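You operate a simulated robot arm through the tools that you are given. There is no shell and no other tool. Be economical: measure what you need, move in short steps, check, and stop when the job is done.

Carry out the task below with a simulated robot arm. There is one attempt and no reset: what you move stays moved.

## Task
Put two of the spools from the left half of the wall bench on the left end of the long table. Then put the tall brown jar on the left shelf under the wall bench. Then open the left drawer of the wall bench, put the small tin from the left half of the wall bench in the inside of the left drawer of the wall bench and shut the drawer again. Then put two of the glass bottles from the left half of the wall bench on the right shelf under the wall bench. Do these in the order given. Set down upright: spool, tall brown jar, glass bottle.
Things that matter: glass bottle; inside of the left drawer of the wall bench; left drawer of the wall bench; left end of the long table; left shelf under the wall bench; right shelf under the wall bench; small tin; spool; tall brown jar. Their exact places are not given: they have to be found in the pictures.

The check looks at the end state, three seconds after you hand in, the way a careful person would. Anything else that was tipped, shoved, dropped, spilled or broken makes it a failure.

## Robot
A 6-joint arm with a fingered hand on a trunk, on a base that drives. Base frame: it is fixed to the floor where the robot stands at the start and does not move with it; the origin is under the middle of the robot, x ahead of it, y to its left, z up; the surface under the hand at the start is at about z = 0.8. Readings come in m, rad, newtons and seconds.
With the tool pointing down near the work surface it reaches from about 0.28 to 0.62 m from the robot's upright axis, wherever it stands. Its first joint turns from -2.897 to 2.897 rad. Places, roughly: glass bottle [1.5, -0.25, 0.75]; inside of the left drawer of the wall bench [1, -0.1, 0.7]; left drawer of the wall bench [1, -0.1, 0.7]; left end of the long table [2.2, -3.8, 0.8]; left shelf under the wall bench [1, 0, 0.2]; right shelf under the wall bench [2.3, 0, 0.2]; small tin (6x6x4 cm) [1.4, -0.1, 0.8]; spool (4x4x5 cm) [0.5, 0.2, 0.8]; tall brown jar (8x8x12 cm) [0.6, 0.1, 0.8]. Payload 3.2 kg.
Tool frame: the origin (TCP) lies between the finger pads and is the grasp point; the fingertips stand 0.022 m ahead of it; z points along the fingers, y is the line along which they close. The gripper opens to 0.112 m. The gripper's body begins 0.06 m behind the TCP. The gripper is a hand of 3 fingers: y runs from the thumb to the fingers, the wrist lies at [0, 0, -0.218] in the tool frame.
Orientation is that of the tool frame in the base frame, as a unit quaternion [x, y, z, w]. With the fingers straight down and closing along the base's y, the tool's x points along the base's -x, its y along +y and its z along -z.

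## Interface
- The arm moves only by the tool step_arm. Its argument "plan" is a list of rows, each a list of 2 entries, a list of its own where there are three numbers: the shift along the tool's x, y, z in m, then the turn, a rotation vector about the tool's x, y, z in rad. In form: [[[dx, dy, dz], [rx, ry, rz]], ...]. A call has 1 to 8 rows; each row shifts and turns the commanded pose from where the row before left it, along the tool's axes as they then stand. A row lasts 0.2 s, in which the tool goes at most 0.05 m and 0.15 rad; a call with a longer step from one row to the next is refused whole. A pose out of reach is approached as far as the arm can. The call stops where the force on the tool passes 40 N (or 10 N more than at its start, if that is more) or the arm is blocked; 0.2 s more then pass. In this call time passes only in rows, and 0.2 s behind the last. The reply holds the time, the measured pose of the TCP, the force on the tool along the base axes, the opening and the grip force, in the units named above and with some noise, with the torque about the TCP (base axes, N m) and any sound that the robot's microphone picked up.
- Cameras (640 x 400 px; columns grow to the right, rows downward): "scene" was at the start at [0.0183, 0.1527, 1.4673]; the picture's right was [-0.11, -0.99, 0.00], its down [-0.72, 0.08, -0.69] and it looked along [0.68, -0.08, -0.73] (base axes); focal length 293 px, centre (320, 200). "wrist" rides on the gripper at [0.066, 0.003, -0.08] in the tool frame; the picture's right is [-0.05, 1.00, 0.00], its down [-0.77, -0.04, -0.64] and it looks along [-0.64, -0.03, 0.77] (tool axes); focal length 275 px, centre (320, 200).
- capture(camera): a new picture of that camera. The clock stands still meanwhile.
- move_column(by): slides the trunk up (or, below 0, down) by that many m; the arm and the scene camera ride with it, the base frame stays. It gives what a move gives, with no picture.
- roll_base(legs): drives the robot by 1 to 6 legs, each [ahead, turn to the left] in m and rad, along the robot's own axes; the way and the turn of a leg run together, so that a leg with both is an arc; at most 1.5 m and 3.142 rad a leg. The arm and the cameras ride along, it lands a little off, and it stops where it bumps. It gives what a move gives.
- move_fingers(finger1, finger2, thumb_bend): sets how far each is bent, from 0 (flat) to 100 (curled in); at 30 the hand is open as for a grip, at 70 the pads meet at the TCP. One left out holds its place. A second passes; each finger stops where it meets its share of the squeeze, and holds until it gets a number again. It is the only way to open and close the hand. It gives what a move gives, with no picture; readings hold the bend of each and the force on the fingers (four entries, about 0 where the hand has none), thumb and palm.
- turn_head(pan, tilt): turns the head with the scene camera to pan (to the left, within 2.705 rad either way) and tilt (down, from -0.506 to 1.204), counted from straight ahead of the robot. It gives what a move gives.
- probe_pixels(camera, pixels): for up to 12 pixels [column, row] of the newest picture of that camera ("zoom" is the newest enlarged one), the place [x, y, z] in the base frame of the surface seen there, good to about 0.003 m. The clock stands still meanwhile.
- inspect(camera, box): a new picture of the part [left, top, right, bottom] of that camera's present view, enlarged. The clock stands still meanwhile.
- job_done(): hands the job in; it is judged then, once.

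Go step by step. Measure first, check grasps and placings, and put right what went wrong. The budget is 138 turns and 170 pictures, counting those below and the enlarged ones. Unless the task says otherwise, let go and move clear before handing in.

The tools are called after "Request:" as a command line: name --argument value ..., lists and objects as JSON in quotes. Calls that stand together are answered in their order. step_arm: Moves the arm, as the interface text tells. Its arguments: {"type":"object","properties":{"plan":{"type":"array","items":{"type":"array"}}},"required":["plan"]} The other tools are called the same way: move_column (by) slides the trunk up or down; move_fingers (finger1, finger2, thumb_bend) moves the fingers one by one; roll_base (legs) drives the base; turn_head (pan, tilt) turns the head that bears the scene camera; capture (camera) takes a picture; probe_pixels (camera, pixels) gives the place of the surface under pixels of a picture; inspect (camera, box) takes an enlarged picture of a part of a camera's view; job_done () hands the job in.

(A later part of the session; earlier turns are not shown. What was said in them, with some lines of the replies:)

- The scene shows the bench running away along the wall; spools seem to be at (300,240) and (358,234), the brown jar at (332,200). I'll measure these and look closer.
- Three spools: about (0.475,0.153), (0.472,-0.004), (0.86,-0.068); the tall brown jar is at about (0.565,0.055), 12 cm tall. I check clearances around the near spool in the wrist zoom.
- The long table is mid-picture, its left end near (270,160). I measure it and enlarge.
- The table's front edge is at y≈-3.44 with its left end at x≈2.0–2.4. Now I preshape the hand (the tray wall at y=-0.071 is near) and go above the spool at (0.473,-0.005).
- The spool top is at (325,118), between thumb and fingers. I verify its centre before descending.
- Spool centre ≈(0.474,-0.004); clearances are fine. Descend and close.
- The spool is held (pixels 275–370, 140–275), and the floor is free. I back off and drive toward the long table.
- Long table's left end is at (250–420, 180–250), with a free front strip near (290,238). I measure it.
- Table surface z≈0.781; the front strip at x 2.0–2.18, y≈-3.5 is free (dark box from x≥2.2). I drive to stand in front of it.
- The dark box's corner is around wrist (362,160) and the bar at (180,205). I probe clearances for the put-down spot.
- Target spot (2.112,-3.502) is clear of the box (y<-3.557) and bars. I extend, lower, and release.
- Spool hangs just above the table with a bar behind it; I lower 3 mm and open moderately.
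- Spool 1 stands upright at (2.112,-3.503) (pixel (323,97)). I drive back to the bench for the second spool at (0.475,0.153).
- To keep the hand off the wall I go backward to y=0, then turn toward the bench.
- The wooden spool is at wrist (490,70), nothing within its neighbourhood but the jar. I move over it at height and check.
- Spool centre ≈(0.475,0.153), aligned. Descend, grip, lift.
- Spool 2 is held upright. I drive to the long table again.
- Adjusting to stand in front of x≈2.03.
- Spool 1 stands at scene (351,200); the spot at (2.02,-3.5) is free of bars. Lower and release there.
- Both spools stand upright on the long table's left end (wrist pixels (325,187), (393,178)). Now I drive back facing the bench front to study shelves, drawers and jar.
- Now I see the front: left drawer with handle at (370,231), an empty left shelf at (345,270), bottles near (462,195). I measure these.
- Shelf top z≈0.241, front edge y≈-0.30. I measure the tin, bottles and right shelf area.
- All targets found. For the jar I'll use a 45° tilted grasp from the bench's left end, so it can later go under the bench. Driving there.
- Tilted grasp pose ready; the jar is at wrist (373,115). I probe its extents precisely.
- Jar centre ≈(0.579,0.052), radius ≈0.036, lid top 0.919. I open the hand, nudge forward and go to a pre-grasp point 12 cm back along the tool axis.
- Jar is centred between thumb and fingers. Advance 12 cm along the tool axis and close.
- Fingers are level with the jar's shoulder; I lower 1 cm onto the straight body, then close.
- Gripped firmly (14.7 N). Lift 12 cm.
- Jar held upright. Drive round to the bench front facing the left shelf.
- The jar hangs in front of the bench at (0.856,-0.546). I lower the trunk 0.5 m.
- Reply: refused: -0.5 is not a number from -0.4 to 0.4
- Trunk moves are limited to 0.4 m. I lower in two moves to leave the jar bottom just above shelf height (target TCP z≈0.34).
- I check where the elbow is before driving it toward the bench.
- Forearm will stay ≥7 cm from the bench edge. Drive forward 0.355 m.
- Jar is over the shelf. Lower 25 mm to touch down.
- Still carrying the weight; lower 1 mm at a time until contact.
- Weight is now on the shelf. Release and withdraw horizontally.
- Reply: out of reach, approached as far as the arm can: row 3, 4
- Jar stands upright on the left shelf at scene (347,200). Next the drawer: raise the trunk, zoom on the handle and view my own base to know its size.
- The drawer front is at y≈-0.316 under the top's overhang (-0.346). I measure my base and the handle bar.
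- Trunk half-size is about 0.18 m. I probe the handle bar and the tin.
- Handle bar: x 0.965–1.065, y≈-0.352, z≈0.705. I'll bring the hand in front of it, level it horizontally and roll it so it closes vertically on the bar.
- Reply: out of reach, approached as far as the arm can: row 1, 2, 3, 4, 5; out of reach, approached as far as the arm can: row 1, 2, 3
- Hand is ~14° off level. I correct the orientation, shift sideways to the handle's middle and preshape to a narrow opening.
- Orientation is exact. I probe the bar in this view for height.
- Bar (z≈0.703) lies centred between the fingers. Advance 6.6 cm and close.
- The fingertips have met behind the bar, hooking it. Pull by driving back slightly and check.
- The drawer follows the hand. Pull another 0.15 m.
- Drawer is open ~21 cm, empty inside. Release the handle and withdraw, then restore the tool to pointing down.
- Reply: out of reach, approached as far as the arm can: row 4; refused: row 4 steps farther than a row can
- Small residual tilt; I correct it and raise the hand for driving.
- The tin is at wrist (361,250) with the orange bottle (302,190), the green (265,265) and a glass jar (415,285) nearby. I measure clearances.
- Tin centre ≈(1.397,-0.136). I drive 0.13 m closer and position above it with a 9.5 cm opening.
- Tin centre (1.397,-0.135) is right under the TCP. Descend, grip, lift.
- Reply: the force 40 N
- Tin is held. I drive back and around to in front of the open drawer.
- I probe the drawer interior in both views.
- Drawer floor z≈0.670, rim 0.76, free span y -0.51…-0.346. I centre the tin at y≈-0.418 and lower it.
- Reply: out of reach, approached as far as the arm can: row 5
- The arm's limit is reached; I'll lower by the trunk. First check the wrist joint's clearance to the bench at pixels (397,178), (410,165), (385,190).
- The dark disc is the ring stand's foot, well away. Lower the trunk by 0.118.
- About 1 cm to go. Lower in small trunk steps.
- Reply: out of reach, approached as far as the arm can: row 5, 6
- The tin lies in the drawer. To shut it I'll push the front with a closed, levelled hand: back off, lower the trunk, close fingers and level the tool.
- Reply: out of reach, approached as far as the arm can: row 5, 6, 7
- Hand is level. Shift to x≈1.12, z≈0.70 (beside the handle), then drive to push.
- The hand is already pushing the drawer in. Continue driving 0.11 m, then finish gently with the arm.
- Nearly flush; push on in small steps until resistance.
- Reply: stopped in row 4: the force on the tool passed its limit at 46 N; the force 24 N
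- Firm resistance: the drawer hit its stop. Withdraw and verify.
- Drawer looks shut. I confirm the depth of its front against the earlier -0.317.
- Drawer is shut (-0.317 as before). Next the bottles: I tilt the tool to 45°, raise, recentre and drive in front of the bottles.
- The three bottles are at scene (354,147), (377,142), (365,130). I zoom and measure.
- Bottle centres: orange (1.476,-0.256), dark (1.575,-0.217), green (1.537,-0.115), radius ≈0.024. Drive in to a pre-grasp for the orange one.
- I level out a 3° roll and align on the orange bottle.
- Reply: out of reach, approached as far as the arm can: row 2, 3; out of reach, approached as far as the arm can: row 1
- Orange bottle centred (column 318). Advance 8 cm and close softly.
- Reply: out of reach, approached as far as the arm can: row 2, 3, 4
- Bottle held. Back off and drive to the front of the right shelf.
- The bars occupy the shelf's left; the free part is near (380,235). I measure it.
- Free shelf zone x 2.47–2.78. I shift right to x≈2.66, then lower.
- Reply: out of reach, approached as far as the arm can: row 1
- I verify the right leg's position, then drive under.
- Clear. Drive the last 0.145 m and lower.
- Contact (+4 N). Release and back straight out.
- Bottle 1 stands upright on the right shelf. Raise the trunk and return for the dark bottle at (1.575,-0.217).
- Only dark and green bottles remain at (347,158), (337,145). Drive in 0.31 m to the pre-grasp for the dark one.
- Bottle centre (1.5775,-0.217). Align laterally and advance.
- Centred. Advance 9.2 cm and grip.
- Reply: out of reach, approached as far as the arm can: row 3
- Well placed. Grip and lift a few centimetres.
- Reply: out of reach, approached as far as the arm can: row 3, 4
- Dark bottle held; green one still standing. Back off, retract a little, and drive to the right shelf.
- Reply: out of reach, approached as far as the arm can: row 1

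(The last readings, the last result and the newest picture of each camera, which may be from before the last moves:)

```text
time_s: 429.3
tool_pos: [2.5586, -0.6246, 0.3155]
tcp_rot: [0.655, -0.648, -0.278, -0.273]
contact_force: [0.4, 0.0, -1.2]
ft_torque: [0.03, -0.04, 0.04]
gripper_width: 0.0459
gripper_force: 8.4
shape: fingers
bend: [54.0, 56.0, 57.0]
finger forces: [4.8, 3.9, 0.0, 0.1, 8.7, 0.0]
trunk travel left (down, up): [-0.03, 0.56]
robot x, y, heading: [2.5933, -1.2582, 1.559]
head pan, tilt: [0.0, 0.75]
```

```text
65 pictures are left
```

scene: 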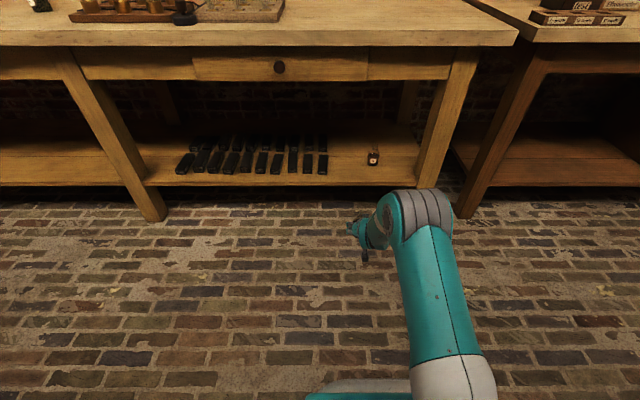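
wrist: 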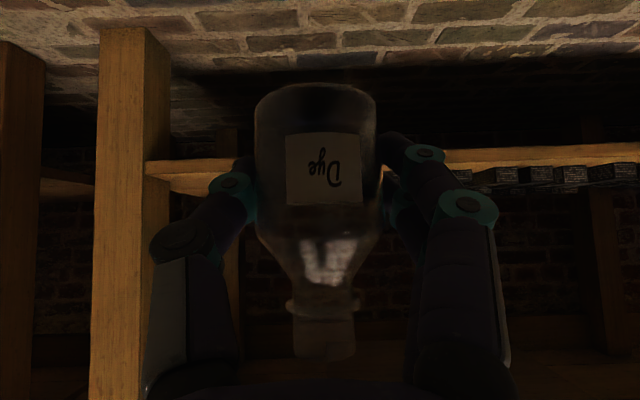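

Clear on both sides (bars end at 2.457, bottle 1 at 2.668). Drive 0.42 m in.

Request:
roll_base --legs '[[0.42, 0]]'

Request:
step_arm --plan '[[[0.012, 0, 0.012], [0, 0, 0]], [[0.009, 0, 0.009], [0, 0, 0]]]'

Request:
capture --camera "wrist"

Request:
capture --camera "scene"

```text
time_s: 431.9
tool_pos: [2.5648, -0.2063, 0.3147]
tcp_rot: [0.654, -0.649, -0.276, -0.273]
contact_force: [0.9, 0.2, -1.4]
ft_torque: [-0.06, -0.02, 0.02]
gripper_width: 0.0461
gripper_force: 8.7
shape: fingers
bend: [54.0, 56.0, 57.0]
finger forces: [4.8, 3.9, 0.0, 0.1, 8.8, 0.0]
trunk travel left (down, up): [-0.03, 0.56]
robot x, y, heading: [2.5968, -0.8436, 1.56]
head pan, tilt: [0.0, 0.75]
```

```text
time_s: 432.4
tool_pos: [2.5636, -0.2053, 0.286]
tcp_rot: [0.654, -0.649, -0.278, -0.273]
contact_force: [0.3, -0.1, -1.6]
ft_torque: [-0.02, -0.01, -0.01]
gripper_width: 0.046
gripper_force: 8.7
shape: fingers
bend: [54.0, 56.0, 57.0]
finger forces: [4.9, 3.8, 0.1, 0.0, 8.7, 0.0]
trunk travel left (down, up): [-0.03, 0.56]
robot x, y, heading: [2.594, -0.8414, 1.558]
head pan, tilt: [0.0, 0.75]
```

```text
64 pictures are left
```

wrist: 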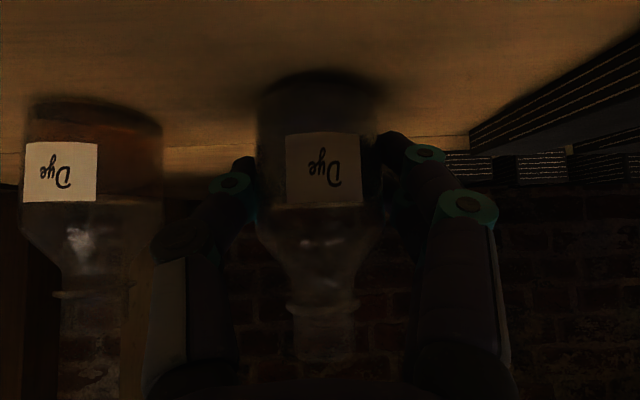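

```text
63 pictures are left
```

scene: 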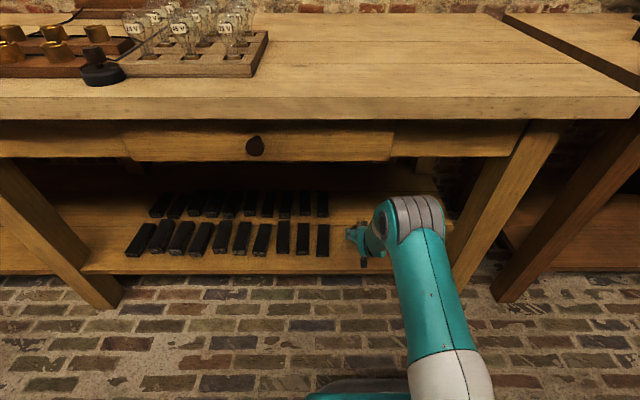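

Bottle 1 is visible with a gap to the thumb. Lower to contact in small steps.

Request:
step_arm --plan '[[[0.0021, 0, 0.0021], [0, 0, 0]], [[0.0014, 0, 0.0014], [0, 0, 0]]]'

Request:
step_arm --plan '[[[0.001, 0, 0.001], [0, 0, 0]]]'

Request:
step_arm --plan '[[[0.0007, 0, 0.0007], [0, 0, 0]]]'

Request:
step_arm --plan '[[[0.0007, 0, 0.0007], [0, 0, 0]]]'

```text
time_s: 433.1
tool_pos: [2.5661, -0.2053, 0.2802]
tcp_rot: [0.654, -0.648, -0.277, -0.273]
contact_force: [0.9, 0.3, -1.0]
ft_torque: [0.02, -0.03, 0.01]
gripper_width: 0.0459
gripper_force: 8.6
shape: fingers
bend: [54.0, 56.0, 57.0]
finger forces: [4.8, 3.9, 0.0, 0.1, 8.8, 0.0]
trunk travel left (down, up): [-0.03, 0.56]
robot x, y, heading: [2.5966, -0.8448, 1.559]
head pan, tilt: [0.0, 0.75]
```

```text
time_s: 433.4
tool_pos: [2.5643, -0.2051, 0.2795]
tcp_rot: [0.654, -0.648, -0.278, -0.273]
contact_force: [0.2, 0.1, -0.3]
ft_torque: [-0.02, 0.03, -0.01]
gripper_width: 0.0455
gripper_force: 8.5
shape: fingers
bend: [54.0, 56.0, 57.0]
finger forces: [5.0, 4.0, 0.0, 0.0, 8.9, 0.0]
trunk travel left (down, up): [-0.03, 0.56]
robot x, y, heading: [2.5975, -0.8404, 1.56]
head pan, tilt: [0.0, 0.75]
```

```text
time_s: 433.9
tool_pos: [2.5641, -0.2048, 0.2789]
tcp_rot: [0.654, -0.648, -0.278, -0.274]
contact_force: [0.0, 0.1, 4.0]
ft_torque: [-0.01, 0.0, 0.0]
gripper_width: 0.0457
gripper_force: 8.9
shape: fingers
bend: [54.0, 56.0, 57.0]
finger forces: [5.5, 4.1, 0.0, 0.0, 8.8, 0.0]
trunk travel left (down, up): [-0.03, 0.56]
robot x, y, heading: [2.5944, -0.8355, 1.555]
head pan, tilt: [0.0, 0.75]
```

```text
time_s: 434.2
tool_pos: [2.5647, -0.2061, 0.2784]
tcp_rot: [0.654, -0.649, -0.277, -0.273]
contact_force: [0.0, -0.6, 7.7]
ft_torque: [0.06, 0.03, -0.03]
gripper_width: 0.0458
gripper_force: 9.4
shape: fingers
bend: [55.0, 56.0, 57.0]
finger forces: [5.5, 4.3, 0.1, 0.0, 9.1, 0.1]
trunk travel left (down, up): [-0.03, 0.56]
robot x, y, heading: [2.5948, -0.8407, 1.56]
head pan, tilt: [0.0, 0.75]
```

In contact. Release, back out and check.

Request:
move_fingers --finger1 50 --finger2 51 --thumb_bend 52

Request:
move_fingers --finger1 44 --finger2 44 --thumb_bend 47

Request:
roll_base --legs '[[-0.45, 0]]'

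Request:
inspect --camera "scene" --box '[220, 80, 480, 260]'

```text
time_s: 435.2
tool_pos: [2.5644, -0.2051, 0.2761]
tcp_rot: [0.654, -0.649, -0.277, -0.273]
contact_force: [0.1, -0.1, 0.0]
ft_torque: [0.01, 0.01, 0.0]
gripper_width: 0.0519
gripper_force: 0.1
shape: fingers
bend: [50.0, 51.0, 52.0]
finger forces: [0.0, 0.0, 0.0, 0.0, 0.0, 0.1]
trunk travel left (down, up): [-0.03, 0.56]
robot x, y, heading: [2.599, -0.8417, 1.562]
head pan, tilt: [0.0, 0.75]
```

```text
time_s: 436.2
tool_pos: [2.5648, -0.2051, 0.2759]
tcp_rot: [0.654, -0.648, -0.278, -0.273]
contact_force: [0.1, 0.0, 0.4]
ft_torque: [-0.07, 0.01, 0.0]
gripper_width: 0.0673
gripper_force: 0.0
shape: fingers
bend: [44.0, 44.0, 47.0]
finger forces: [0.0, 0.0, 0.1, 0.1, 0.1, 0.0]
trunk travel left (down, up): [-0.03, 0.56]
robot x, y, heading: [2.5984, -0.8395, 1.562]
head pan, tilt: [0.0, 0.75]
```

```text
time_s: 438.9
tool_pos: [2.5604, -0.6527, 0.2762]
tcp_rot: [0.654, -0.649, -0.277, -0.272]
contact_force: [0.2, -0.6, -0.1]
ft_torque: [0.01, 0.02, -0.01]
gripper_width: 0.0677
gripper_force: 0.0
shape: fingers
bend: [44.0, 44.0, 47.0]
finger forces: [0.2, 0.1, 0.0, 0.1, 0.0, 0.0]
trunk travel left (down, up): [-0.03, 0.56]
robot x, y, heading: [2.5897, -1.2892, 1.563]
head pan, tilt: [0.0, 0.75]
```

```text
2.22 times, centred on (350, 170) of scene
```

zoom: 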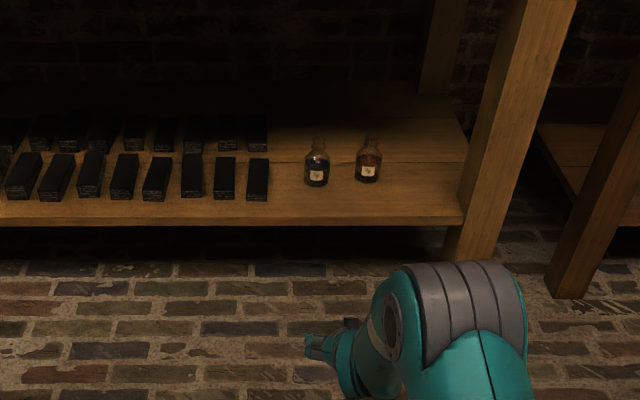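

Both bottles stand upright. A last overview of the bench and the long table before handing in.

Request:
move_column --by 0.4

Request:
turn_head --pan 0.75 --tilt 0.4

Request:
inspect --camera "scene" --box '[100, 80, 540, 340]'

Request:
turn_head --pan -2.7 --tilt 0.4

Request:
capture --camera "scene"

```text
time_s: 442.8
tool_pos: [2.5601, -0.6528, 0.6772]
tcp_rot: [0.654, -0.649, -0.277, -0.273]
contact_force: [-0.7, -0.3, 0.2]
ft_torque: [-0.01, 0.05, 0.02]
gripper_width: 0.067
gripper_force: 0.1
shape: fingers
bend: [44.0, 44.0, 47.0]
finger forces: [0.0, 0.1, 0.0, 0.0, 0.0, 0.0]
trunk travel left (down, up): [-0.43, 0.16]
robot x, y, heading: [2.591, -1.2921, 1.564]
head pan, tilt: [0.0, 0.75]
```

```text
time_s: 443.9
tool_pos: [2.5604, -0.6533, 0.6774]
tcp_rot: [0.654, -0.649, -0.277, -0.272]
contact_force: [0.2, -0.1, 0.5]
ft_torque: [0.02, -0.03, 0.02]
gripper_width: 0.0673
gripper_force: 0.0
shape: fingers
bend: [44.0, 44.0, 47.0]
finger forces: [0.0, 0.0, 0.1, 0.0, 0.1, 0.0]
trunk travel left (down, up): [-0.43, 0.16]
robot x, y, heading: [2.5903, -1.2843, 1.555]
head pan, tilt: [0.75, 0.4]
```

```text
1.45 times, centred on (320, 210) of scene
```

zoom: 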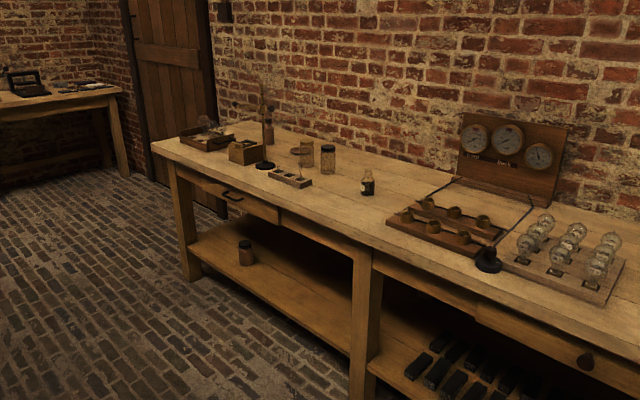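

```text
time_s: 446.8
tool_pos: [2.5606, -0.6535, 0.6781]
tcp_rot: [0.653, -0.649, -0.277, -0.273]
contact_force: [0.2, 0.2, -0.1]
ft_torque: [0.01, 0.0, 0.02]
gripper_width: 0.0675
gripper_force: 0.0
shape: fingers
bend: [44.0, 44.0, 47.0]
finger forces: [0.1, 0.0, 0.0, 0.0, 0.0, 0.1]
trunk travel left (down, up): [-0.43, 0.16]
robot x, y, heading: [2.5903, -1.2864, 1.563]
head pan, tilt: [-2.7, 0.4]
```

```text
60 pictures are left
```

scene: 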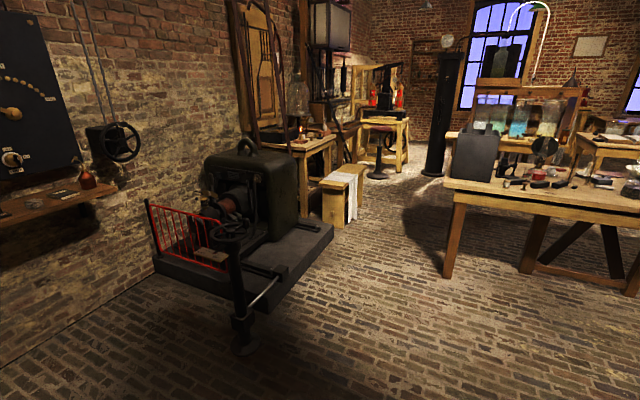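

The overview shows the drawer shut, jar and bottles upright, the rest of the bench undisturbed, and the two spools still on the long table (around (507–525,183)). Handing in.

Request:
job_done

```text
The job is handed in.
```

I did all four parts in the order given and handed the job in:
- **Spools:** two are upright on the left end of the long table.
- **Jar:** the tall brown jar is upright on the left shelf.
- **Tin:** the small tin is in the left drawer, and the drawer is shut.
- **Bottles:** two glass bottles are upright on the right shelf.
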